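You operate a simulated robot arm through the tools that you are given. There is no shell and no other tool. Be economical: measure what you need, move in short steps, check, and stop when the job is done.

The job below is to be done with a simulated robot arm. You get a single attempt, and the scene is never put back.

Task
Cure the blue disc on HIGH in the curing box.
Fine: open the drawer again after, leave the disc in it and turn the purple dial off; the other discs stay as they are.

Only the result counts: the job must be done as asked and must still hold three seconds after the hand-in. Knocking over, shifting, dropping, spilling or breaking anything else fails it.

Robot
A 6-joint arm with a two-finger parallel gripper, fixed in place. Base frame: the origin is at the foot of the arm, x ahead of it, y to its left, z up; the work surface is at about z = 0. Lengths are in m, angles in rad, forces in N, time in s.
With the tool pointing down near the work surface it reaches from about 0.16 to 0.42 m from the base axis. Its first joint turns from -1.152 to 1.152 rad. Payload 1.57 kg.
The tool frame sits at the grasp point between the pads (the TCP): z along the fingers, y along the line on which they close. The tips reach 0.03 m beyond it. Largest opening 0.08 m; finger width 0.017, thickness 0.012; the body of the gripper, 0.04 by 0.082 m, starts 0.08 m behind the TCP.
Orientation is told as [roll, pitch, yaw] about the base's x, y, z axes, in that order, counted from this pose: with the fingers straight down and closing along the base's y, the tool's x points along the base's -x, its y along +y and its z along -z.

Tools
- The arm moves only by the tool servo_tool. Its argument "rows" is a list of rows, each an object (a shift or turn left out is 0, a gripper value left out holds the last) with "dp": the shift along the base's x, y, z in cm, a list of three; "turn": the turn, a rotation vector about the base's x, y, z in rad, a list of three; "jaw": the gripper command, from -1 (shut) to 1 (fully open), values between in proportion. In form: [{"dp": [tx, ty, tz], "turn": [ax, ay, az], "jaw": jaw}, ...]. A call has 1 to 12 rows; each row is the pose to reach, as a shift and turn from the pose commanded when the call began. A row lasts 0.2 s, in which the tool goes at most 0.05 m and 0.15 rad; a call with a longer step from one row to the next is refused whole, and so is a gripper value outside its range. A pose out of reach is approached as far as the arm can. The call stops where the force on the tool passes 40 N (or 10 N more than at its start, if that is more) or the arm is blocked; 0.2 s more then pass. The fingers move at their own pace (about 0.153 m/s each) and stop on an object; they squeeze with about 23 N. The grip force told is the motor's: it shows also when the fingers shut on nothing. Time passes only in rows, and 0.2 s behind the last, so rows that repeat a pose let the fingers close. It gives the time, the measured TCP pose, the force on the tool (base axes), the opening and the grip force at its end, in the units of the frame above (readings bear some noise), with the torque about the TCP (base axes, N m) and any sound that the robot's microphone picked up.
- Cameras (640 x 400 px; columns grow to the right, rows downward): "scene" is fixed at [0.0645, -0.3339, 0.4386]; the picture's right is [0.71, -0.71, 0.00], its down [-0.31, -0.30, -0.90] and it looks along [0.64, 0.64, -0.43] (base axes); focal length 320 px, centre (320, 200). "wrist" rides on the gripper at [0.072, -0.006, -0.122] in the tool frame; the picture's right is [0.09, 1.00, 0.00], its down [-0.84, 0.08, -0.54] and it looks along [-0.54, 0.05, 0.84] (tool axes); focal length 238 px, centre (320, 200). There is no depth. A picture from a camera that has moved, and an enlarged one, comes with that camera's place and axes in the base frame and with its lens.
- get_image(camera): a new picture of that camera. It takes no simulated time.
- inspect(camera, box): a new picture of the part [left, top, right, bottom] of that camera's present view, enlarged. It takes no simulated time.
- finish_job(): hands the job in; it is judged then, once.

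Go step by step. Nothing tells you positions but the pictures and the camera data: compare them with the known pose of the tool, close in by small moves and look again before you grip or let go. The budget is 120 turns and 84 pictures, counting those below and the enlarged ones. Unless the task says otherwise, let go and move clear before handing in, and close with one line.

The tools are called after "Call:" as a command line: name --argument value ..., lists and objects as JSON in quotes. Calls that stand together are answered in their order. servo_tool: Moves the arm, as the interface text tells. Its arguments: {"type":"object","properties":{"rows":{"type":"array"}},"required":["rows"]} The other tools are called the same way: get_image (camera) takes a picture; inspect (camera, box) takes an enlarged picture of a part of a camera's view; finish_job () hands the job in.

At the start:

```text
clock: 0.0
tool_pos: [0.2284, 0.019, 0.3114]
ee_rot: [-0.001, -0.001, -0.001]
contact_force: [-0.5, -0.1, 0.0]
ft_torque: [-0.01, 0.0, 0.04]
grip_width: 0.0802
finger_force: 0.0
```

scene: 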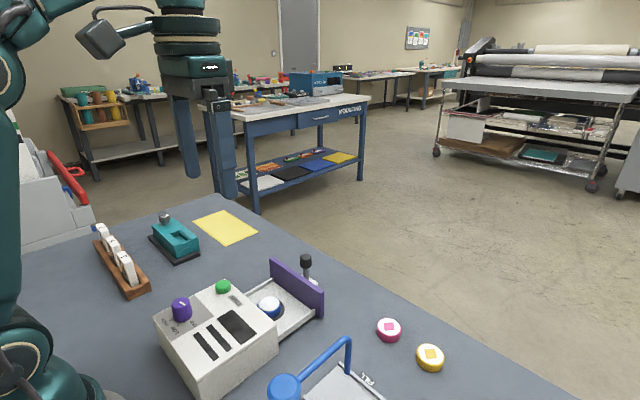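
wrist: 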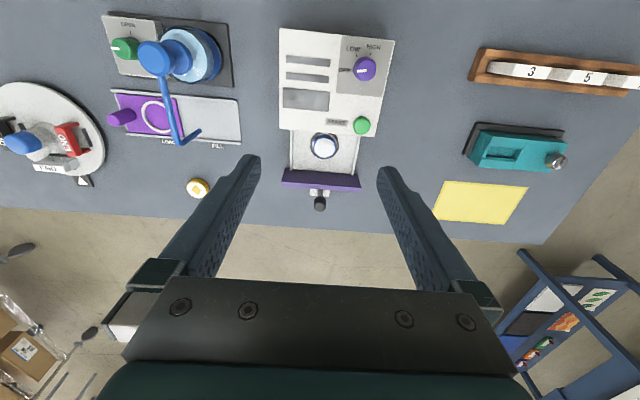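

The curing box is ahead with its drawer pointing away from the arm, and a disc seems to be in the drawer already. I'll look closer at it, the dial and the other discs.

Call:
inspect --camera "scene" --box '[140, 240, 340, 400]'

Call:
inspect --camera "wrist" --box '[260, 20, 420, 220]'

Call:
inspect --camera "wrist" --box '[0, 0, 260, 210]'

```text
2.50 times, centred on (240, 320) of scene
camera zoom: at [0.0645, -0.3339, 0.4386], right [0.71, -0.71, 0.0], down [-0.31, -0.3, -0.9], along [0.64, 0.64, -0.43], focal length 799 px, centre (520, -100)
```

zoom: 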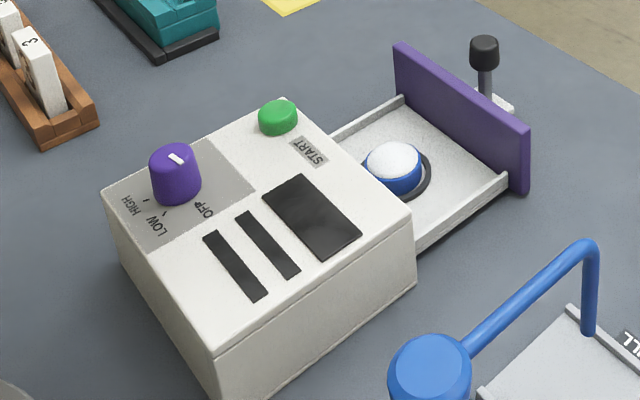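

```text
2.00 times, centred on (340, 120) of wrist
camera zoom: at [0.1551, 0.0129, 0.4332], right [-0.09, 1.0, 0.0], down [0.84, 0.08, 0.54], along [0.54, 0.05, -0.84], focal length 477 px, centre (280, 360)
```

zoom: 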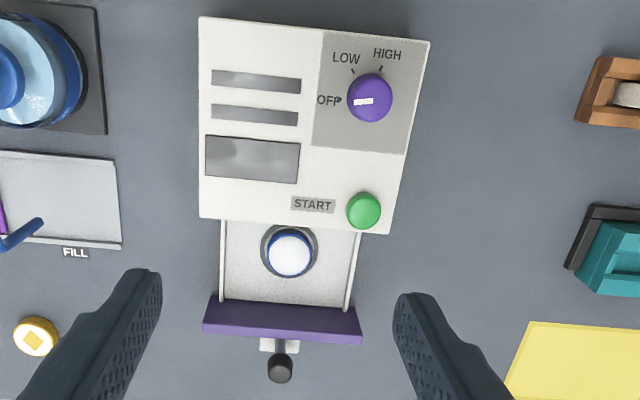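

```text
1.90 times, centred on (130, 105) of wrist
camera zoom: at [0.1551, 0.0129, 0.4332], right [-0.09, 1.0, 0.0], down [0.84, 0.08, 0.54], along [0.54, 0.05, -0.84], focal length 454 px, centre (682, 381)
```

zoom: 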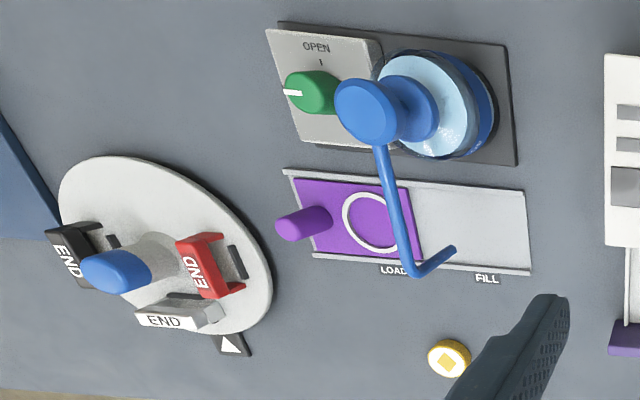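

The blue-rimmed disc already sits in the drawer's ring, the dial reads OFF, and the drawer handle is a black knob near (0.39, 0.035, 0.08). Next I'll move above the handle to measure it.

Call:
servo_tool --rows '[{"dp": [3, 0.4, -3]}, {"dp": [6, 0.8, -6]}, {"dp": [9, 1.2, -8]}, {"dp": [12, 1.5, -10]}, {"dp": [12, 1.5, -11]}]'

Call:
get_image --camera "wrist"

Call:
inspect --camera "scene" --box '[240, 230, 460, 380]'

```text
clock: 1.2
tool_pos: [0.3468, 0.0339, 0.2019]
ee_rot: [-0.001, -0.002, -0.002]
contact_force: [-0.1, 0.1, -0.2]
ft_torque: [-0.01, 0.0, -0.01]
grip_width: 0.0799
finger_force: 0.1
```

```text
78 pictures are left
camera wrist: at [0.2742, 0.0267, 0.323], right [-0.09, 1.0, 0.0], down [0.84, 0.08, 0.54], along [0.54, 0.05, -0.84], focal length 238 px, centre (320, 200)
```

wrist: 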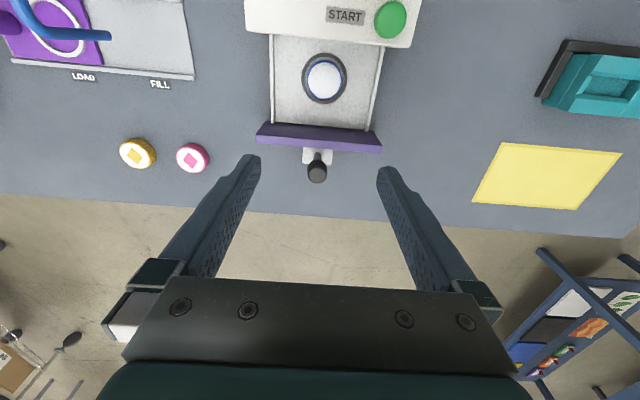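

```text
2.67 times, centred on (350, 305) of scene
camera zoom: at [0.0645, -0.3339, 0.4386], right [0.71, -0.71, 0.0], down [-0.31, -0.3, -0.9], along [0.64, 0.64, -0.43], focal length 852 px, centre (240, -80)
```

zoom: 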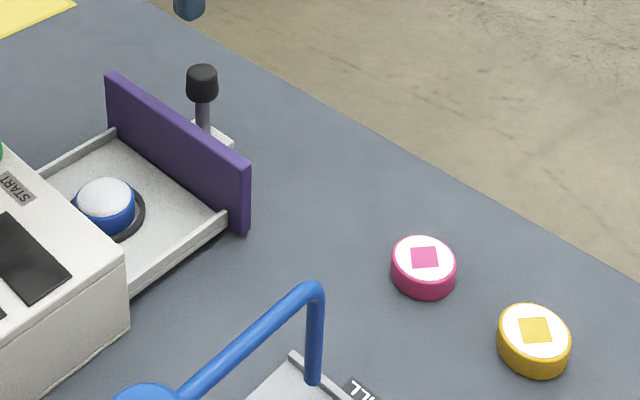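

The pink and yellow discs show coloured squares, but the disc in the drawer looks plain white on top. I'll look more closely before acting.

Call:
inspect --camera "wrist" --box '[260, 30, 390, 190]'

Call:
inspect --camera "scene" --box '[250, 280, 300, 330]'

```text
2.50 times, centred on (325, 110) of wrist
camera zoom: at [0.2742, 0.0267, 0.323], right [-0.09, 1.0, 0.0], down [0.84, 0.08, 0.54], along [0.54, 0.05, -0.84], focal length 596 px, centre (308, 425)
```

zoom: 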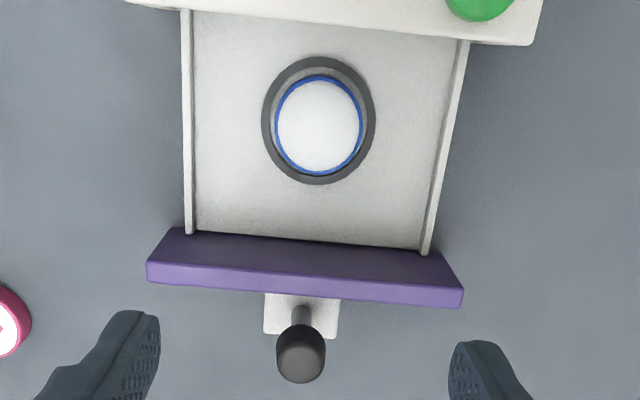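

```text
8.00 times, centred on (275, 305) of scene
camera zoom: at [0.0645, -0.3339, 0.4386], right [0.71, -0.71, 0.0], down [-0.31, -0.3, -0.9], along [0.64, 0.64, -0.43], focal length 2557 px, centre (680, -640)
```

zoom: 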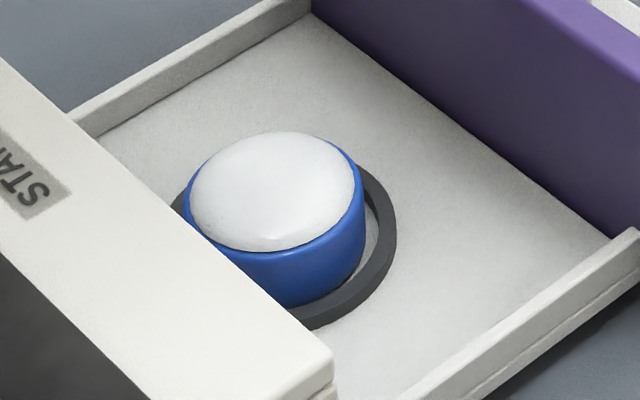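

The disc has a white, uncured coating and sits well within its ring, so it stays there. I'll go down over the black handle knob with the jaws open.

Call:
servo_tool --rows '[{"dp": [2.5, 0, -3]}, {"dp": [4.4, 0, -6]}, {"dp": [4.4, 0, -8.5]}, {"dp": [4.4, 0, -10]}, {"dp": [4.4, 0, -10]}]'

Call:
get_image --camera "wrist"

Call:
inspect --camera "scene" --box '[220, 200, 380, 320]'

```text
clock: 2.4
tool_pos: [0.3937, 0.0347, 0.0995]
ee_rot: [0.0, -0.003, -0.002]
contact_force: [-0.2, 0.5, -0.1]
ft_torque: [-0.02, 0.03, 0.03]
grip_width: 0.0799
finger_force: 0.2
```

```text
74 pictures are left
camera wrist: at [0.3206, 0.0278, 0.2227], right [-0.09, 1.0, 0.0], down [0.84, 0.08, 0.54], along [0.54, 0.05, -0.84], focal length 238 px, centre (320, 200)
```

wrist: 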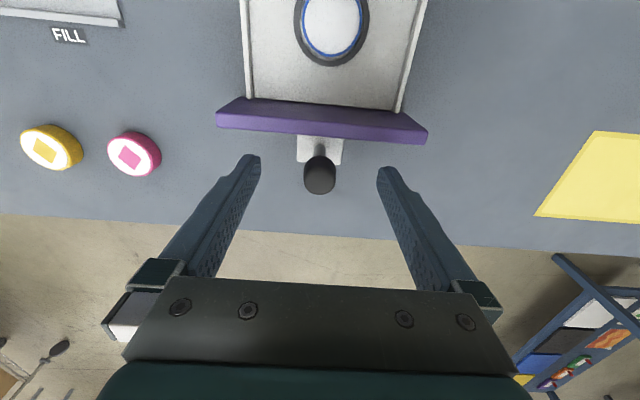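

```text
3.33 times, centred on (300, 260) of scene
camera zoom: at [0.0645, -0.3339, 0.4386], right [0.71, -0.71, 0.0], down [-0.31, -0.3, -0.9], along [0.64, 0.64, -0.43], focal length 1065 px, centre (387, 0)
```

zoom: 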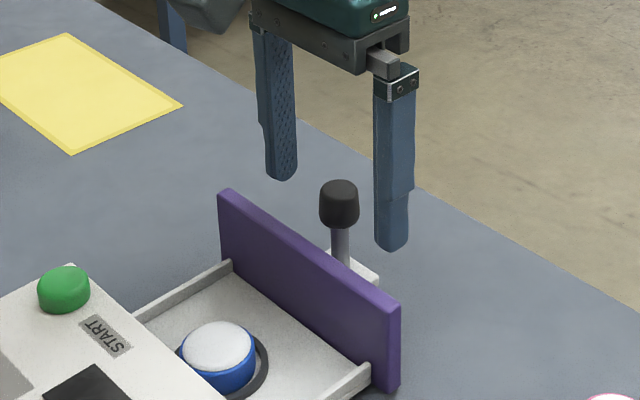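

The knob is centred between the open fingers. I'll lower to about z=0.072 and close on it.

Call:
servo_tool --rows '[{"dp": [0, 0, -1.5]}, {"dp": [0, 0, -2.7]}, {"dp": [0, 0, -2.7], "jaw": -1}, {"dp": [0, 0, -2.7], "jaw": -1}, {"dp": [0, 0, -2.7], "jaw": -1}]'

Call:
inspect --camera "scene" --box '[220, 200, 380, 320]'

```text
clock: 3.6
tool_pos: [0.3916, 0.035, 0.0744]
ee_rot: [0.0, -0.004, -0.003]
contact_force: [0.4, 7.8, 0.7]
ft_torque: [0.05, -0.13, 0.04]
grip_width: 0.0233
finger_force: 35.7
```

```text
3.33 times, centred on (300, 260) of scene
camera zoom: at [0.0645, -0.3339, 0.4386], right [0.71, -0.71, 0.0], down [-0.31, -0.3, -0.9], along [0.64, 0.64, -0.43], focal length 1065 px, centre (387, 0)
```

zoom: 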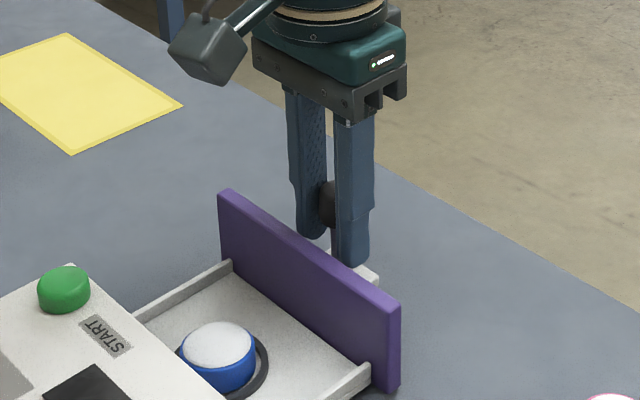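

The knob is gripped (width 23 mm). I'll push the drawer in slowly along -x.

Call:
servo_tool --rows '[{"dp": [-1, 0.05, 0]}, {"dp": [-2, 0.05, 0]}, {"dp": [-3, 0.05, 0]}, {"dp": [-4, 0.05, 0]}, {"dp": [-5, 0.05, 0]}]'

Call:
inspect --camera "scene" --box '[140, 200, 380, 400]'

```text
clock: 4.8
tool_pos: [0.3433, 0.0347, 0.0747]
ee_rot: [-0.001, 0.0, -0.003]
contact_force: [-0.1, -1.1, -7.4]
ft_torque: [0.06, -0.23, -0.05]
grip_width: 0.0233
finger_force: 35.4
```

```text
2.00 times, centred on (260, 300) of scene
camera zoom: at [0.0645, -0.3339, 0.4386], right [0.71, -0.71, 0.0], down [-0.31, -0.3, -0.9], along [0.64, 0.64, -0.43], focal length 639 px, centre (440, 0)
```

zoom: 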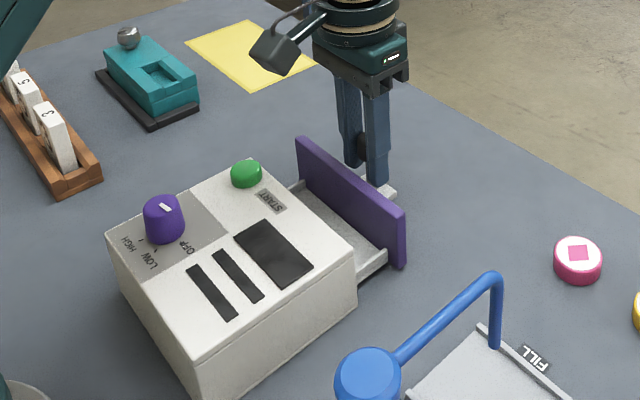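

The drawer slides in smoothly, about 5 cm so far. I'll keep pushing until it meets the stop.

Call:
servo_tool --rows '[{"dp": [-1, 0, -0.1]}, {"dp": [-2, 0, -0.1]}, {"dp": [-2.7, 0, -0.1]}, {"dp": [-3.2, 0, -0.1]}, {"dp": [-3.7, 0, -0.1]}, {"dp": [-4.2, 0, -0.1]}, {"dp": [-4.7, 0, -0.1]}]'

Call:
inspect --camera "scene" --box '[140, 200, 380, 400]'

```text
clock: 6.4
tool_pos: [0.2984, 0.0349, 0.0726]
ee_rot: [0.002, -0.013, 0.0]
contact_force: [27.9, 4.4, -4.2]
ft_torque: [0.05, -0.23, 0.0]
grip_width: 0.0237
finger_force: 35.8
```

```text
2.00 times, centred on (260, 300) of scene
camera zoom: at [0.0646, -0.3339, 0.4386], right [0.71, -0.71, 0.0], down [-0.31, -0.3, -0.9], along [0.64, 0.64, -0.43], focal length 639 px, centre (440, 0)
```

zoom: 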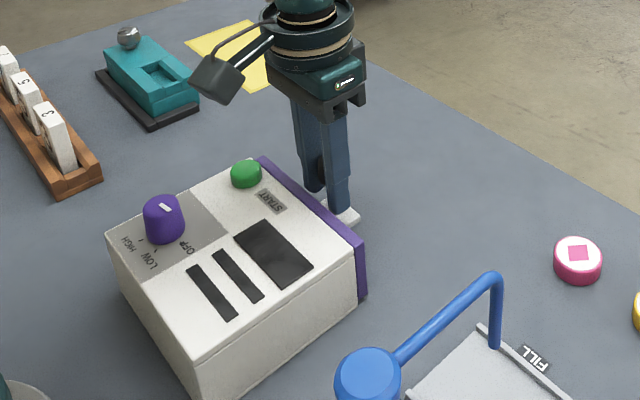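

The drawer is shut against its stop. I'll release the knob, rise, and move to look at the dial.

Call:
servo_tool --rows '[{"dp": [0.2, 0, 0], "jaw": 1}, {"dp": [0.2, 0, 0], "jaw": 1}, {"dp": [0.2, 0, 0]}, {"dp": [0.2, 0, 4]}, {"dp": [0.2, 0, 8]}, {"dp": [0, 0, 11]}, {"dp": [-3.5, 1.2, 12]}, {"dp": [-7, 2.5, 12]}, {"dp": [-10, 3.5, 12]}, {"dp": [-10, 3.5, 12]}]'

Call:
get_image --camera "wrist"

Call:
inspect --camera "scene" --box '[140, 240, 340, 400]'

```text
clock: 8.6
tool_pos: [0.1943, 0.0739, 0.1917]
ee_rot: [-0.001, -0.004, -0.003]
contact_force: [-0.8, 0.7, -0.3]
ft_torque: [0.0, 0.02, -0.02]
grip_width: 0.0799
finger_force: 0.2
```

```text
69 pictures are left
camera wrist: at [0.1214, 0.0672, 0.3135], right [-0.09, 1.0, 0.0], down [0.84, 0.08, 0.54], along [0.54, 0.05, -0.84], focal length 238 px, centre (320, 200)
```

wrist: 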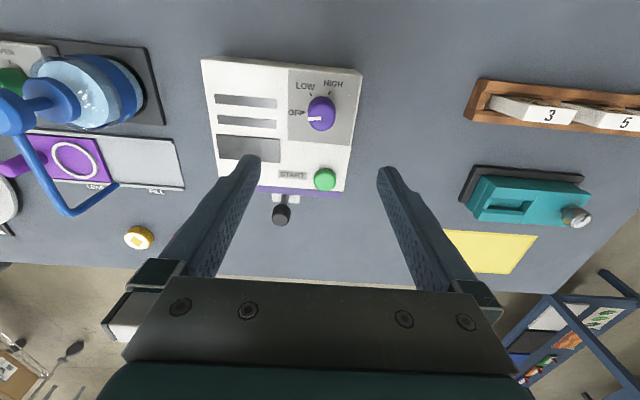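

```text
2.50 times, centred on (240, 320) of scene
camera zoom: at [0.0645, -0.3339, 0.4386], right [0.71, -0.71, 0.0], down [-0.31, -0.3, -0.9], along [0.64, 0.64, -0.43], focal length 799 px, centre (520, -100)
```

zoom: 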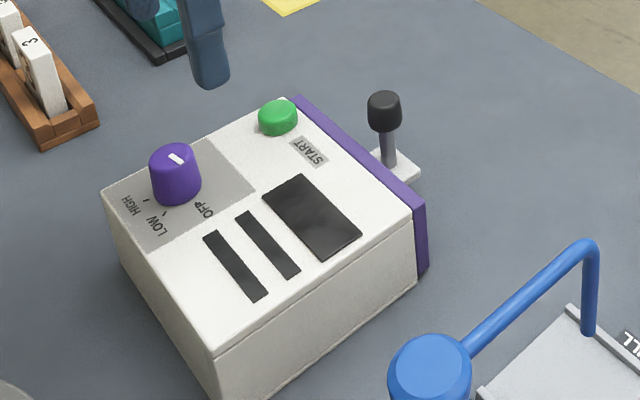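

Call:
inspect --camera "wrist" --box '[270, 60, 370, 200]'

Call:
inspect --camera "scene" --box '[170, 290, 230, 340]'

```text
2.86 times, centred on (320, 130) of wrist
camera zoom: at [0.1214, 0.0672, 0.3135], right [-0.09, 1.0, 0.0], down [0.84, 0.08, 0.54], along [0.54, 0.05, -0.84], focal length 681 px, centre (320, 400)
```

zoom: 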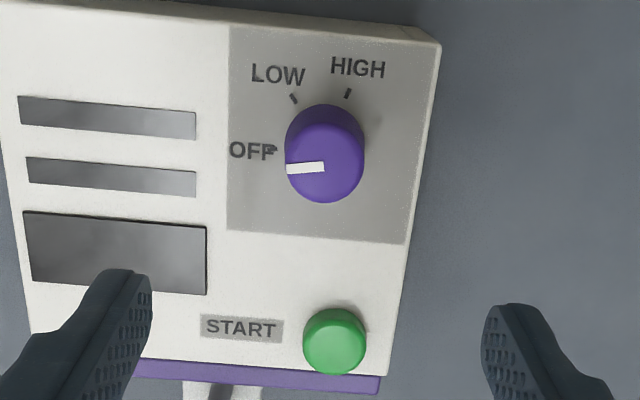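

```text
8.00 times, centred on (200, 315) of scene
camera zoom: at [0.0645, -0.3339, 0.4386], right [0.71, -0.71, 0.0], down [-0.31, -0.3, -0.9], along [0.64, 0.64, -0.43], focal length 2557 px, centre (1280, -720)
```

zoom: 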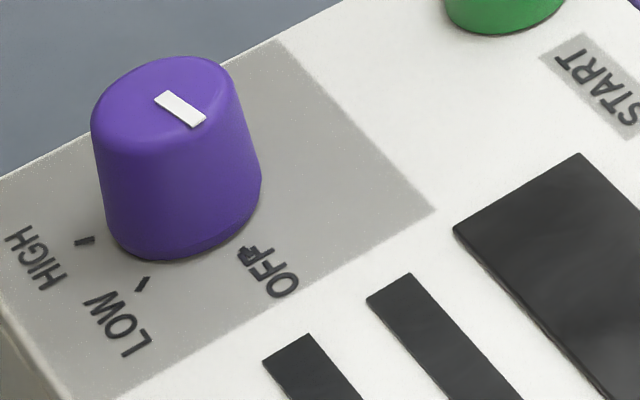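

The dial top is at about (0.1745, 0.073, 0.096), roughly 25 mm in diameter, and its pointer is on OFF. HIGH is about 120° clockwise from there. I'll pre-rotate +60° and hover over the dial.

Call:
servo_tool --rows '[{"dp": [-1, 0, 0], "turn": [0, 0, 0.15]}, {"dp": [-2, -0.05, 0], "turn": [0, 0, 0.3]}, {"dp": [-2, -0.05, -1], "turn": [0, 0, 0.45]}, {"dp": [-2, -0.05, -2], "turn": [0, 0, 0.6]}, {"dp": [-2, -0.05, -3], "turn": [0, 0, 0.75]}, {"dp": [-2, -0.05, -4], "turn": [0, 0, 0.9]}, {"dp": [-2, -0.05, -5], "turn": [0, 0, 1.04]}, {"dp": [-2, -0.05, -5.5], "turn": [0, 0, 1.04]}, {"dp": [-2, -0.05, -5.5], "turn": [0, 0, 1.04]}]'

Call:
get_image --camera "wrist"

Call:
inspect --camera "scene" --box '[120, 220, 320, 380]'

```text
clock: 10.6
tool_pos: [0.1776, 0.0706, 0.139]
ee_rot: [-0.001, -0.003, 1.037]
contact_force: [-0.2, 0.3, 0.4]
ft_torque: [-0.01, 0.0, -0.03]
grip_width: 0.08
finger_force: 0.0
```

```text
65 pictures are left
camera wrist: at [0.1454, 0.004, 0.2606], right [-0.9, 0.43, 0.0], down [0.36, 0.76, 0.54], along [0.23, 0.49, -0.84], focal length 238 px, centre (320, 200)
```

wrist: 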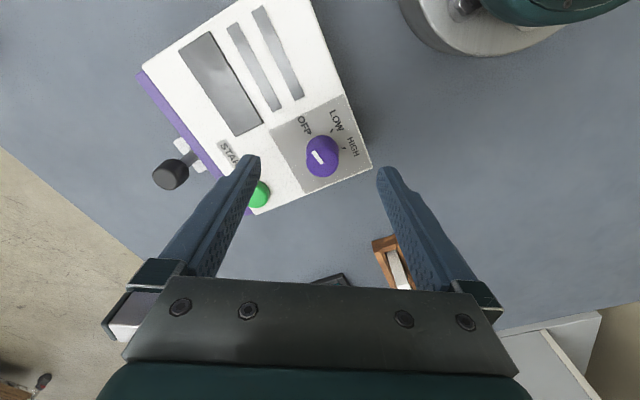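

```text
2.50 times, centred on (220, 300) of scene
camera zoom: at [0.0645, -0.3339, 0.4386], right [0.71, -0.71, 0.0], down [-0.31, -0.3, -0.9], along [0.64, 0.64, -0.43], focal length 799 px, centre (570, -50)
```

zoom: 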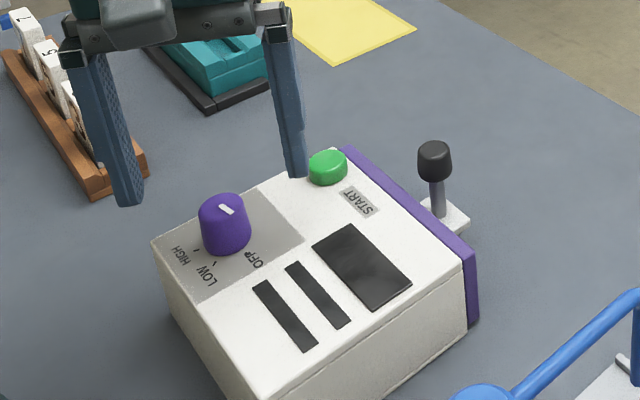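

I'm roughly centred over the dial. I'll make a small correction, narrow the jaws, go down and check.

Call:
servo_tool --rows '[{"dp": [-0.3, 0.2, 0], "jaw": 0.3}, {"dp": [-0.3, 0.2, 0], "jaw": 0.3}, {"dp": [-0.3, 0.2, -1]}, {"dp": [-0.3, 0.2, -2]}, {"dp": [-0.3, 0.2, -2]}]'

Call:
inspect --camera "wrist" --box '[220, 80, 420, 230]'

Call:
inspect --camera "scene" --box '[140, 260, 260, 360]'

```text
clock: 11.8
tool_pos: [0.1732, 0.0733, 0.1198]
ee_rot: [0.001, -0.003, 1.037]
contact_force: [-0.1, 0.3, -0.5]
ft_torque: [-0.03, 0.0, 0.01]
grip_width: 0.052
finger_force: 0.1
```

```text
2.67 times, centred on (320, 155) of wrist
camera zoom: at [0.142, 0.0058, 0.2403], right [-0.9, 0.43, 0.0], down [0.36, 0.76, 0.54], along [0.23, 0.49, -0.84], focal length 636 px, centre (320, 320)
```

zoom: 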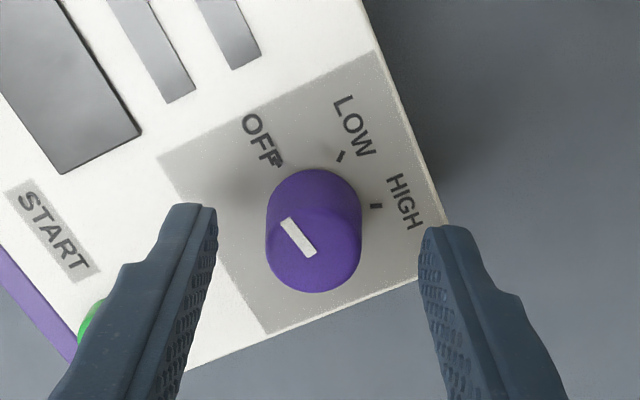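

```text
4.00 times, centred on (200, 310) of scene
camera zoom: at [0.0645, -0.3339, 0.4386], right [0.71, -0.71, 0.0], down [-0.31, -0.3, -0.9], along [0.64, 0.64, -0.43], focal length 1278 px, centre (800, -240)
```

zoom: 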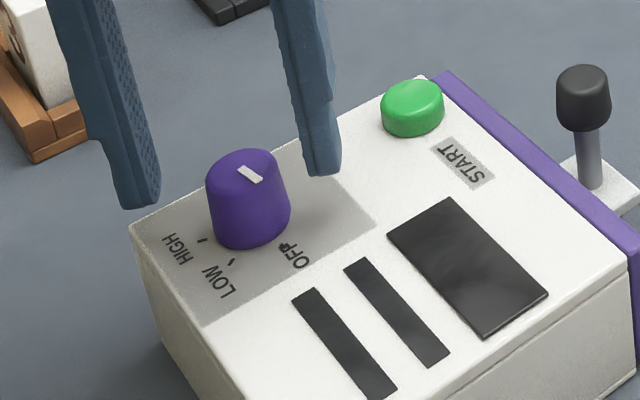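

The dial lies between the fingers within about 1.5 mm. I'll go down and close on it.

Call:
servo_tool --rows '[{"dp": [0.1, -0.12, -0.7]}, {"dp": [0.1, -0.12, -1.3]}, {"dp": [0.1, -0.12, -1.3], "jaw": -1}, {"dp": [0.1, -0.12, -1.3], "jaw": -1}, {"dp": [0.1, -0.12, -1.3], "jaw": -1}]'

Call:
inspect --camera "scene" --box '[140, 260, 260, 360]'

```text
clock: 13.0
tool_pos: [0.1749, 0.0684, 0.1052]
ee_rot: [-0.004, -0.004, 1.037]
contact_force: [16.4, -15.2, -11.0]
ft_torque: [-0.42, -0.43, -0.09]
grip_width: 0.0265
finger_force: 37.5
```

```text
4.00 times, centred on (200, 310) of scene
camera zoom: at [0.0645, -0.3339, 0.4386], right [0.71, -0.71, 0.0], down [-0.31, -0.3, -0.9], along [0.64, 0.64, -0.43], focal length 1278 px, centre (800, -240)
```

zoom: 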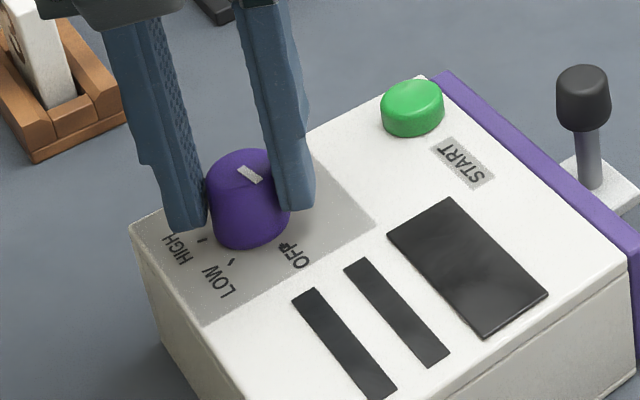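

It's gripped, but the tool is side-loaded by about 22 N. I'll shift the command to the measured position to relax it.

Call:
servo_tool --rows '[{"dp": [0.05, -0.2, 0.05]}, {"dp": [0.07, -0.35, 0.1]}, {"dp": [0.07, -0.35, 0.1]}]'

```text
clock: 13.8
tool_pos: [0.1742, 0.069, 0.1062]
ee_rot: [0.004, -0.008, 1.034]
contact_force: [-6.0, 32.0, -3.2]
ft_torque: [0.96, 0.1, 0.12]
grip_width: 0.026
finger_force: 37.1
```

The load overshot, so the zero-force point is about a third of the way back.

Call:
servo_tool --rows '[{"dp": [0.03, 0.12, 0]}, {"dp": [0.05, 0.23, 0]}, {"dp": [0.05, 0.23, 0]}]'

```text
clock: 14.6
tool_pos: [0.1747, 0.0697, 0.107]
ee_rot: [-0.002, -0.003, 1.039]
contact_force: [-8.5, 13.9, 30.9]
ft_torque: [0.75, 0.15, 0.1]
grip_width: 0.0259
finger_force: 36.4
```

The loads are only shifting around, so I'll open, re-centre at the measured centre and grip again.

Call:
servo_tool --rows '[{"jaw": 0.3}, {"jaw": 0.3}, {"jaw": 0.3}]'

Call:
inspect --camera "wrist" --box '[220, 80, 420, 230]'

```text
clock: 15.4
tool_pos: [0.173, 0.0691, 0.1063]
ee_rot: [0.001, -0.002, 1.036]
contact_force: [1.2, -0.5, 1.3]
ft_torque: [0.0, -0.02, -0.02]
grip_width: 0.0521
finger_force: 0.1
```

```text
2.67 times, centred on (320, 155) of wrist
camera zoom: at [0.142, 0.003, 0.2274], right [-0.9, 0.43, 0.0], down [0.36, 0.76, 0.54], along [0.23, 0.49, -0.84], focal length 636 px, centre (320, 320)
```

zoom: 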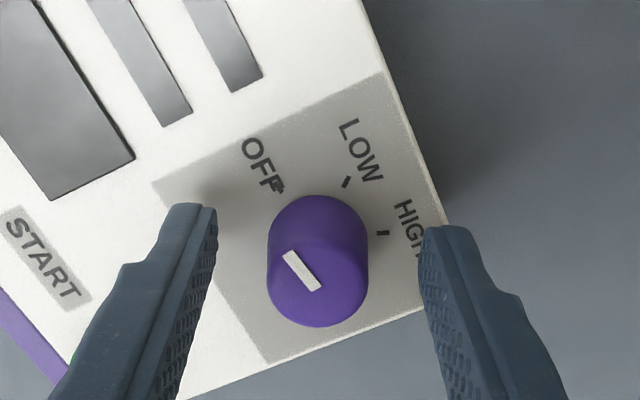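

The fingers are centred along the closing axis, and the dial centre is about 3 mm further on across it. I'll shift and re-grip.

Call:
servo_tool --rows '[{"dp": [0.13, 0.27, 0]}, {"dp": [0.13, 0.27, 0], "jaw": -0.3}, {"dp": [0.13, 0.27, 0], "jaw": -1}, {"dp": [0.13, 0.27, 0], "jaw": -1}, {"dp": [0.13, 0.27, 0], "jaw": -1}]'

```text
clock: 16.6
tool_pos: [0.175, 0.0719, 0.1071]
ee_rot: [-0.003, -0.004, 1.04]
contact_force: [7.5, -3.7, -0.8]
ft_torque: [-0.49, 0.0, -0.03]
grip_width: 0.0263
finger_force: 37.4
```

The grip is good, with little side load. Now I'll turn clockwise.

Call:
servo_tool --rows '[{"turn": [0, 0, -0.12]}, {"turn": [0, 0, -0.24]}, {"turn": [0, 0, -0.36]}, {"turn": [0, 0, -0.48]}, {"turn": [0, 0, -0.6]}, {"turn": [0, 0, -0.72]}, {"turn": [0, 0, -0.84]}, {"turn": [0, 0, -0.96]}, {"turn": [0, 0, -1.05]}]'

Call:
inspect --camera "scene" --box '[140, 260, 260, 360]'

Call:
inspect --camera "wrist" --box '[220, 80, 420, 230]'

```text
clock: 18.6
tool_pos: [0.175, 0.0742, 0.1075]
ee_rot: [0.004, -0.001, -0.019]
contact_force: [-16.0, 25.3, -12.5]
ft_torque: [0.62, 0.31, 0.07]
grip_width: 0.0261
finger_force: 37.1
```

```text
4.00 times, centred on (200, 310) of scene
camera zoom: at [0.0645, -0.3339, 0.4386], right [0.71, -0.71, 0.0], down [-0.31, -0.3, -0.9], along [0.64, 0.64, -0.43], focal length 1278 px, centre (800, -240)
```

zoom: 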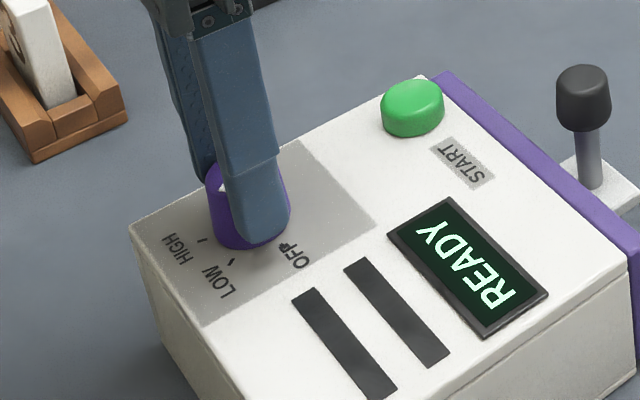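

```text
2.67 times, centred on (320, 155) of wrist
camera zoom: at [0.1023, 0.0674, 0.2279], right [-0.07, 1.0, 0.0], down [0.84, 0.06, 0.54], along [0.54, 0.04, -0.84], focal length 636 px, centre (320, 320)
```

zoom: 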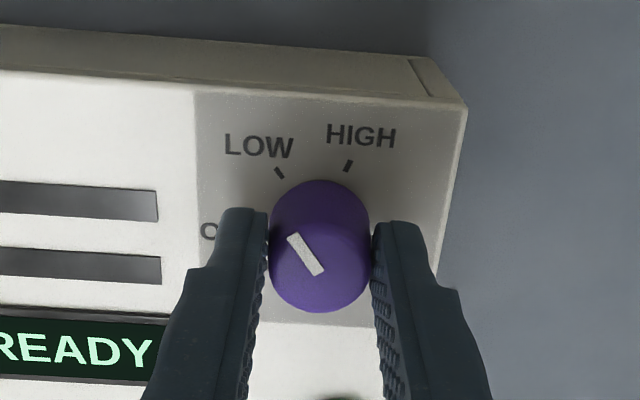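

The dial is at LOW and the display says READY. I'll carry on to HIGH, easing the side load a little.

Call:
servo_tool --rows '[{"dp": [-0.05, 0.12, 0], "turn": [0, 0, -0.12]}, {"dp": [-0.05, 0.12, 0], "turn": [0, 0, -0.24]}, {"dp": [-0.05, 0.12, 0], "turn": [0, 0, -0.36]}, {"dp": [-0.05, 0.12, 0], "turn": [0, 0, -0.48]}, {"dp": [-0.05, 0.12, 0], "turn": [0, 0, -0.6]}, {"dp": [-0.05, 0.12, 0], "turn": [0, 0, -0.72]}, {"dp": [-0.05, 0.12, 0], "turn": [0, 0, -0.84]}, {"dp": [-0.05, 0.12, 0], "turn": [0, 0, -0.95]}, {"dp": [-0.05, 0.12, 0], "turn": [0, 0, -1.04]}]'

Call:
inspect --camera "wrist" --box '[220, 80, 420, 230]'

```text
clock: 20.6
tool_pos: [0.1765, 0.0731, 0.1064]
ee_rot: [0.004, -0.005, -1.053]
contact_force: [7.5, 19.4, 7.5]
ft_torque: [0.19, -0.41, 0.38]
grip_width: 0.0262
finger_force: 37.1
```

```text
2.67 times, centred on (320, 155) of wrist
camera zoom: at [0.1338, 0.1324, 0.2282], right [0.82, 0.57, 0.0], down [0.48, -0.69, 0.55], along [0.32, -0.44, -0.84], focal length 636 px, centre (320, 320)
```

zoom: 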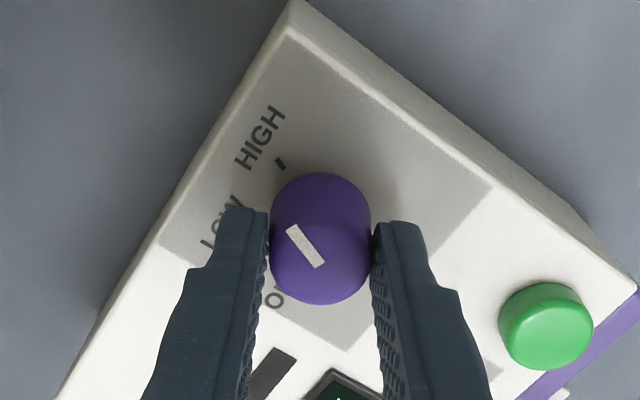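

The pointer lines up with HIGH. I'll release, rise and check.

Call:
servo_tool --rows '[{"jaw": 0.3}, {"jaw": 0.3}, {"jaw": 0.3}, {"dp": [0, 0, 2]}, {"dp": [0, 0, 5]}, {"dp": [0, 0, 7]}, {"dp": [0, 0, 7]}]'

Call:
get_image --camera "wrist"

Call:
inspect --camera "scene" --box '[140, 240, 340, 400]'

```text
clock: 22.2
tool_pos: [0.1764, 0.0739, 0.1769]
ee_rot: [0.0, -0.004, -1.051]
contact_force: [-0.1, 0.2, 0.3]
ft_torque: [0.01, -0.02, 0.04]
grip_width: 0.0519
finger_force: 0.1
```

```text
56 pictures are left
camera wrist: at [0.1336, 0.1323, 0.2982], right [0.82, 0.57, 0.0], down [0.48, -0.69, 0.54], along [0.31, -0.45, -0.84], focal length 238 px, centre (320, 200)
```

wrist: 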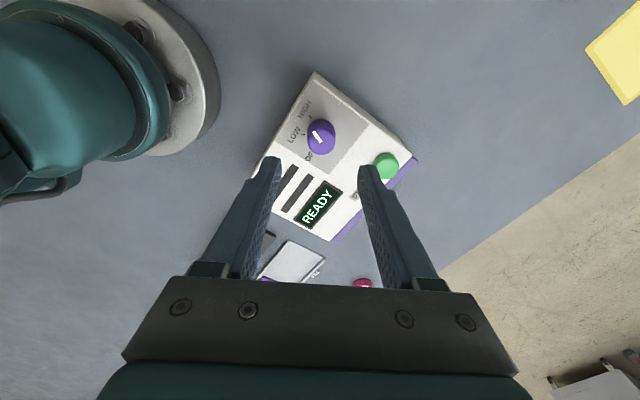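

```text
2.50 times, centred on (240, 320) of scene
camera zoom: at [0.0645, -0.3339, 0.4386], right [0.71, -0.71, 0.0], down [-0.31, -0.3, -0.9], along [0.64, 0.64, -0.43], focal length 799 px, centre (520, -100)
```

zoom: 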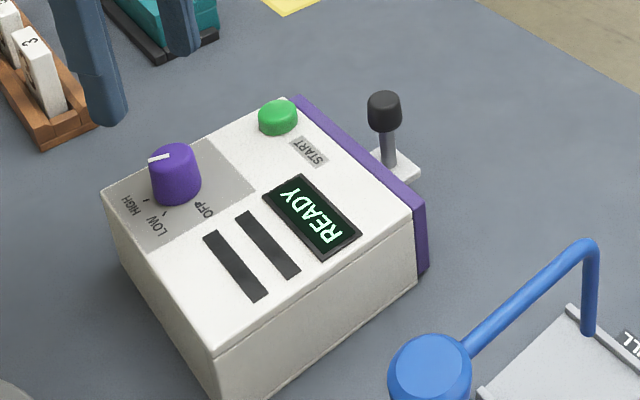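

The dial is on HIGH and the display shows READY. Next I'll move above START at about (0.245, 0.084, 0.08) with the fingers shut and the yaw back at 0.

Call:
servo_tool --rows '[{"dp": [1, 0.1, 0], "turn": [0, 0, 0.15], "jaw": -1}, {"dp": [2, 0.3, 0], "turn": [0, 0, 0.3]}, {"dp": [3, 0.5, 0], "turn": [0, 0, 0.45]}, {"dp": [4, 0.7, 0], "turn": [0, 0, 0.6]}, {"dp": [5, 0.9, 0], "turn": [0, 0, 0.75]}, {"dp": [6, 1, 0], "turn": [0, 0, 0.9]}, {"dp": [6.9, 1, -1.5], "turn": [0, 0, 1.05]}, {"dp": [6.9, 1, -3], "turn": [0, 0, 1.05]}, {"dp": [6.9, 1, -4], "turn": [0, 0, 1.05]}, {"dp": [6.9, 1, -4], "turn": [0, 0, 1.05]}]'

Call:
inspect --camera "wrist" --box '[220, 80, 420, 230]'

Call:
inspect --camera "scene" --box '[160, 220, 320, 340]'

```text
clock: 24.4
tool_pos: [0.2443, 0.0832, 0.1362]
ee_rot: [-0.001, -0.003, 0.0]
contact_force: [0.0, -0.1, 0.1]
ft_torque: [0.04, -0.04, 0.03]
grip_width: 0.0
finger_force: 21.6
```

```text
2.67 times, centred on (320, 155) of wrist
camera zoom: at [0.1707, 0.0769, 0.2575], right [-0.09, 1.0, 0.0], down [0.84, 0.08, 0.54], along [0.54, 0.05, -0.84], focal length 636 px, centre (320, 320)
```

zoom: 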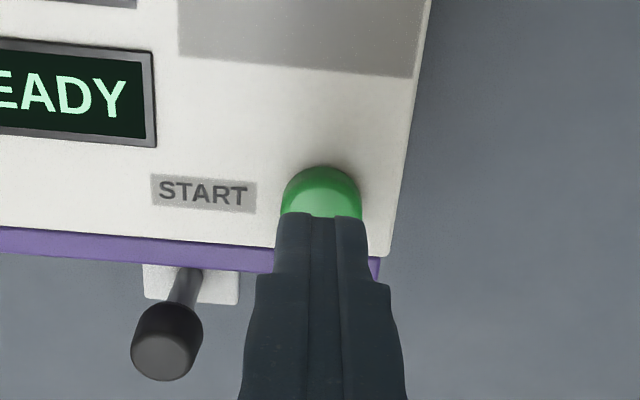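

```text
3.33 times, centred on (240, 280) of scene
camera zoom: at [0.0645, -0.3339, 0.4386], right [0.71, -0.71, 0.0], down [-0.31, -0.3, -0.9], along [0.64, 0.64, -0.43], focal length 1065 px, centre (587, -67)
```

zoom: 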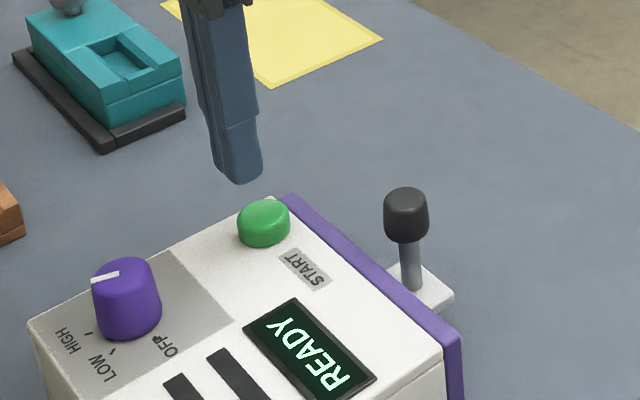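

I'm right above START. I'll press down gently.

Call:
servo_tool --rows '[{"dp": [0, 0.05, -1]}, {"dp": [0, 0.05, -2]}, {"dp": [0, 0.05, -2.3]}, {"dp": [0, 0.05, -2.6]}, {"dp": [0, 0.05, -2.9]}, {"dp": [0, 0.05, -3.1]}]'

Call:
inspect --camera "scene" --box '[160, 220, 320, 340]'

```text
clock: 25.8
tool_pos: [0.2441, 0.0841, 0.1055]
ee_rot: [-0.002, -0.001, -0.001]
contact_force: [-0.5, -0.7, 1.0]
ft_torque: [-0.03, 0.01, -0.04]
grip_width: 0.0
finger_force: 21.7
```

```text
3.33 times, centred on (240, 280) of scene
camera zoom: at [0.0645, -0.3339, 0.4386], right [0.71, -0.71, 0.0], down [-0.31, -0.3, -0.9], along [0.64, 0.64, -0.43], focal length 1065 px, centre (587, -67)
```

zoom: 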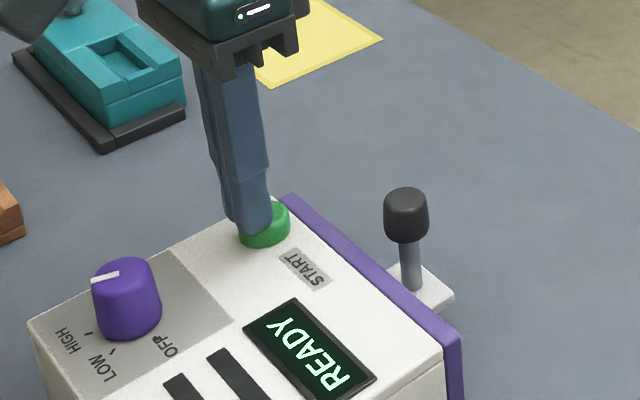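

Barely touching so far, with about 1 N of force. I'll press a few mm further.

Call:
servo_tool --rows '[{"dp": [0, 0, -0.15]}, {"dp": [0, 0, -0.3]}, {"dp": [0, 0, -0.45]}, {"dp": [0, 0, -0.6]}]'

Call:
inspect --camera "scene" --box '[160, 220, 320, 340]'

```text
clock: 26.8
tool_pos: [0.2435, 0.0841, 0.1009]
ee_rot: [-0.001, -0.003, -0.002]
contact_force: [0.6, -1.1, 3.7]
ft_torque: [0.0, -0.04, -0.04]
grip_width: 0.0
finger_force: 21.4
heard: click
```

```text
3.33 times, centred on (240, 280) of scene
camera zoom: at [0.0645, -0.3339, 0.4386], right [0.71, -0.71, 0.0], down [-0.31, -0.3, -0.9], along [0.64, 0.64, -0.43], focal length 1065 px, centre (587, -67)
```

zoom: 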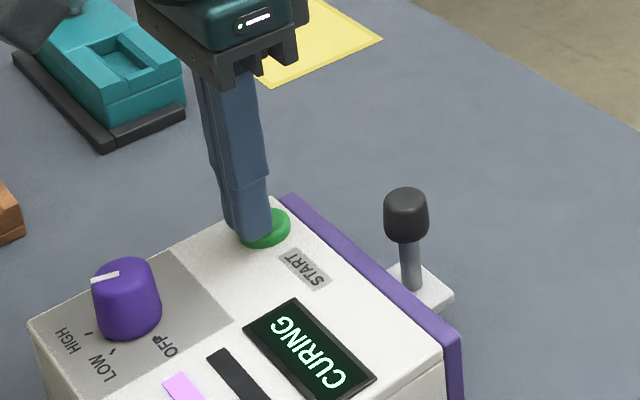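

The button clicked and the display shows CURING. I'll lift off and wait for it to finish.

Call:
servo_tool --rows '[{"dp": [0, 0, 1]}, {"dp": [0, 0, 3]}, {"dp": [0, 0, 6]}, {"dp": [0, 0, 8]}, {"dp": [0, 0, 8]}, {"dp": [0, 0, 8]}, {"dp": [0, 0, 8]}, {"dp": [0, 0, 8]}, {"dp": [0, 0, 8]}, {"dp": [0, 0, 8]}]'

Call:
inspect --camera "scene" --box '[140, 240, 340, 400]'

```text
clock: 29.0
tool_pos: [0.2446, 0.0826, 0.1794]
ee_rot: [0.001, -0.003, -0.001]
contact_force: [-0.3, 0.1, -0.4]
ft_torque: [-0.06, 0.0, -0.02]
grip_width: 0.0001
finger_force: 21.3
```

```text
2.50 times, centred on (240, 320) of scene
camera zoom: at [0.0645, -0.3339, 0.4386], right [0.71, -0.71, 0.0], down [-0.31, -0.3, -0.9], along [0.64, 0.64, -0.43], focal length 799 px, centre (520, -100)
```

zoom: 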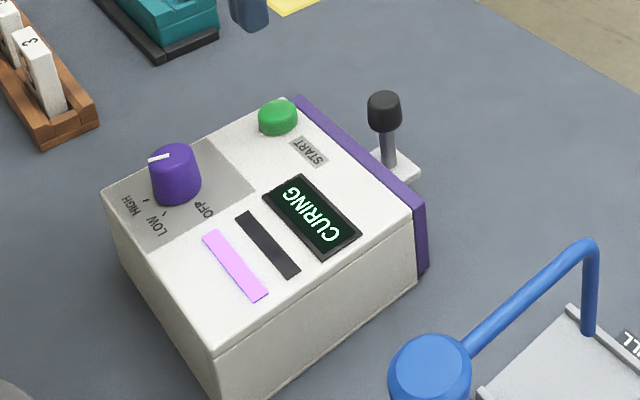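

It's still curing and one bar is lit. I'll keep waiting and move toward a hover above the handle with the jaws open.

Call:
servo_tool --rows '[{"dp": [1, -1, 0], "jaw": 1}, {"dp": [3, -3, 0]}, {"dp": [5.4, -4.8, -1]}, {"dp": [5.4, -4.8, -3]}, {"dp": [5.4, -4.8, -5]}, {"dp": [5.4, -4.8, -6]}, {"dp": [5.4, -4.8, -6]}, {"dp": [5.4, -4.8, -6]}, {"dp": [5.4, -4.8, -6]}, {"dp": [5.4, -4.8, -6]}, {"dp": [5.4, -4.8, -6]}, {"dp": [5.4, -4.8, -6]}]'

Call:
inspect --camera "scene" --box '[140, 240, 340, 400]'

Call:
inspect --camera "wrist" --box '[200, 50, 440, 230]'

```text
clock: 31.6
tool_pos: [0.2988, 0.0364, 0.1207]
ee_rot: [0.0, -0.001, -0.002]
contact_force: [0.0, -0.5, -0.6]
ft_torque: [0.01, -0.02, 0.0]
grip_width: 0.0801
finger_force: 0.1
```

```text
2.50 times, centred on (240, 320) of scene
camera zoom: at [0.0645, -0.3339, 0.4386], right [0.71, -0.71, 0.0], down [-0.31, -0.3, -0.9], along [0.64, 0.64, -0.43], focal length 799 px, centre (520, -100)
```

zoom: 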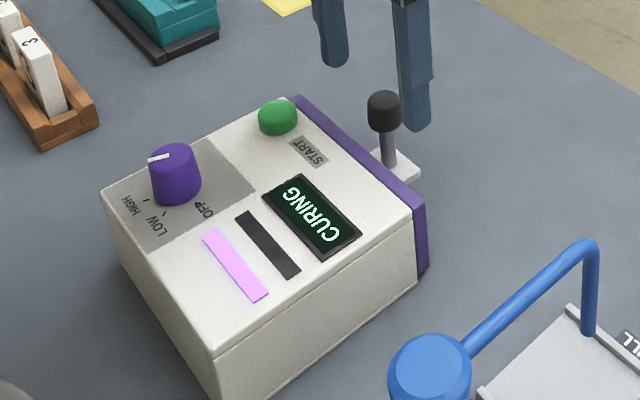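

```text
2.22 times, centred on (320, 140) of wrist
camera zoom: at [0.2265, 0.0297, 0.2417], right [-0.09, 1.0, 0.0], down [0.84, 0.08, 0.54], along [0.54, 0.05, -0.84], focal length 530 px, centre (320, 333)
```

zoom: 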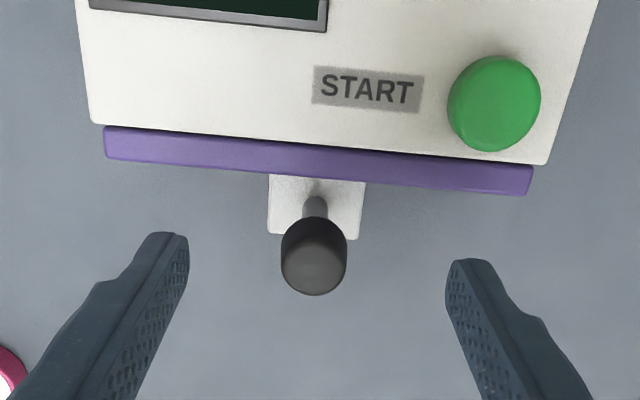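

Still curing, so I'll hold here.

Call:
servo_tool --rows '[{}, {}, {}, {}, {}, {}, {}, {}, {}, {}, {}, {}]'

Call:
servo_tool --rows '[{}, {}, {}, {}, {}, {}, {}, {}, {}, {}, {}, {}]'

Call:
inspect --camera "scene" --box '[140, 240, 340, 400]'

```text
clock: 34.2
tool_pos: [0.2982, 0.0382, 0.1207]
ee_rot: [-0.002, -0.002, -0.002]
contact_force: [-0.4, -0.2, 0.4]
ft_torque: [-0.03, 0.01, 0.0]
grip_width: 0.0798
finger_force: 0.1
```

```text
clock: 36.8
tool_pos: [0.301, 0.0359, 0.1207]
ee_rot: [0.0, -0.003, -0.002]
contact_force: [-0.4, 0.3, 0.1]
ft_torque: [0.0, 0.01, -0.01]
grip_width: 0.0802
finger_force: 0.1
```

```text
2.50 times, centred on (240, 320) of scene
camera zoom: at [0.0645, -0.3339, 0.4386], right [0.71, -0.71, 0.0], down [-0.31, -0.3, -0.9], along [0.64, 0.64, -0.43], focal length 799 px, centre (520, -100)
```

zoom: 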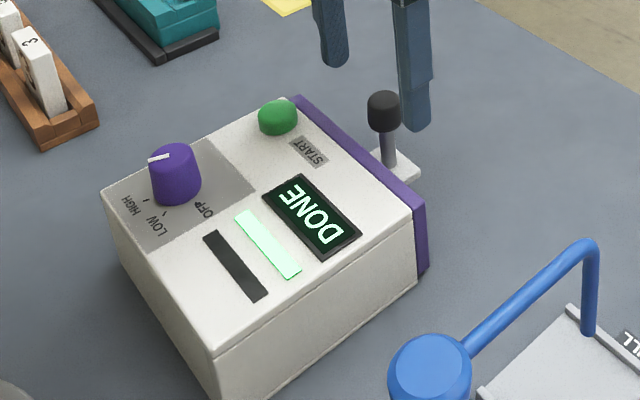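

The display shows DONE. I'll lower onto the handle knob and grip it.

Call:
servo_tool --rows '[{"dp": [-0.1, -0.15, -2]}, {"dp": [-0.1, -0.15, -4]}, {"dp": [-0.1, -0.15, -4.7]}, {"dp": [-0.1, -0.15, -4.7], "jaw": -1}, {"dp": [-0.1, -0.15, -4.7], "jaw": -1}, {"dp": [-0.1, -0.15, -4.7], "jaw": -1}]'

Call:
inspect --camera "scene" --box '[180, 220, 340, 340]'

```text
clock: 38.2
tool_pos: [0.2978, 0.036, 0.0729]
ee_rot: [-0.001, -0.002, -0.002]
contact_force: [0.8, 8.9, -5.8]
ft_torque: [0.05, -0.25, 0.06]
grip_width: 0.0236
finger_force: 36.0
```

```text
3.33 times, centred on (260, 280) of scene
camera zoom: at [0.0645, -0.3339, 0.4386], right [0.71, -0.71, 0.0], down [-0.31, -0.3, -0.9], along [0.64, 0.64, -0.43], focal length 1065 px, centre (520, -67)
```

zoom: 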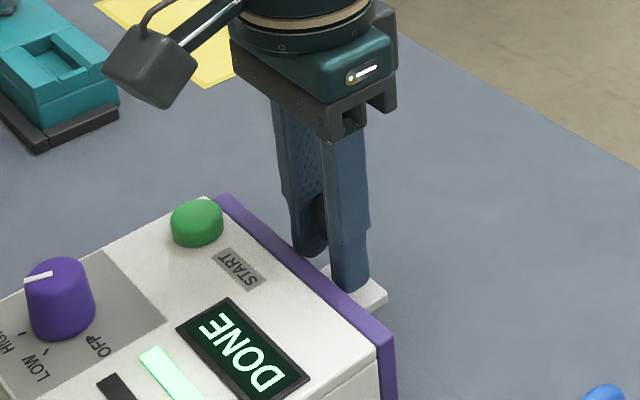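

Gripped. I'll pull the drawer out gently along +x.

Call:
servo_tool --rows '[{"dp": [0.6, 0.05, 0]}, {"dp": [1.4, 0.05, 0]}, {"dp": [2.3, 0.05, 0]}, {"dp": [3.2, 0.05, 0]}, {"dp": [4.1, 0.05, 0]}, {"dp": [5, 0.05, 0]}, {"dp": [5.9, 0.05, 0]}, {"dp": [6.8, 0.05, 0]}, {"dp": [7.7, 0.05, 0]}, {"dp": [8.5, 0.05, 0]}, {"dp": [9, 0.05, 0]}, {"dp": [9.4, 0.05, 0]}]'

Call:
inspect --camera "scene" --box '[140, 220, 380, 400]'

```text
clock: 40.8
tool_pos: [0.392, 0.0349, 0.0735]
ee_rot: [0.0, -0.002, -0.004]
contact_force: [0.3, 7.1, 6.0]
ft_torque: [-0.01, 0.75, 0.06]
grip_width: 0.0237
finger_force: 35.8
```

```text
2.22 times, centred on (260, 310) of scene
camera zoom: at [0.0645, -0.3339, 0.4386], right [0.71, -0.71, 0.0], down [-0.3, -0.3, -0.9], along [0.64, 0.64, -0.43], focal length 710 px, centre (453, -44)
```

zoom: 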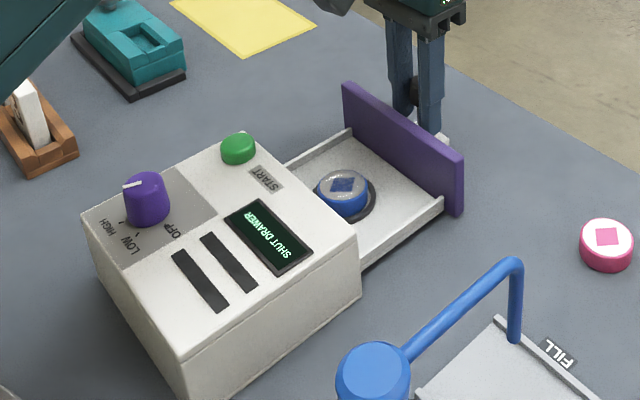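

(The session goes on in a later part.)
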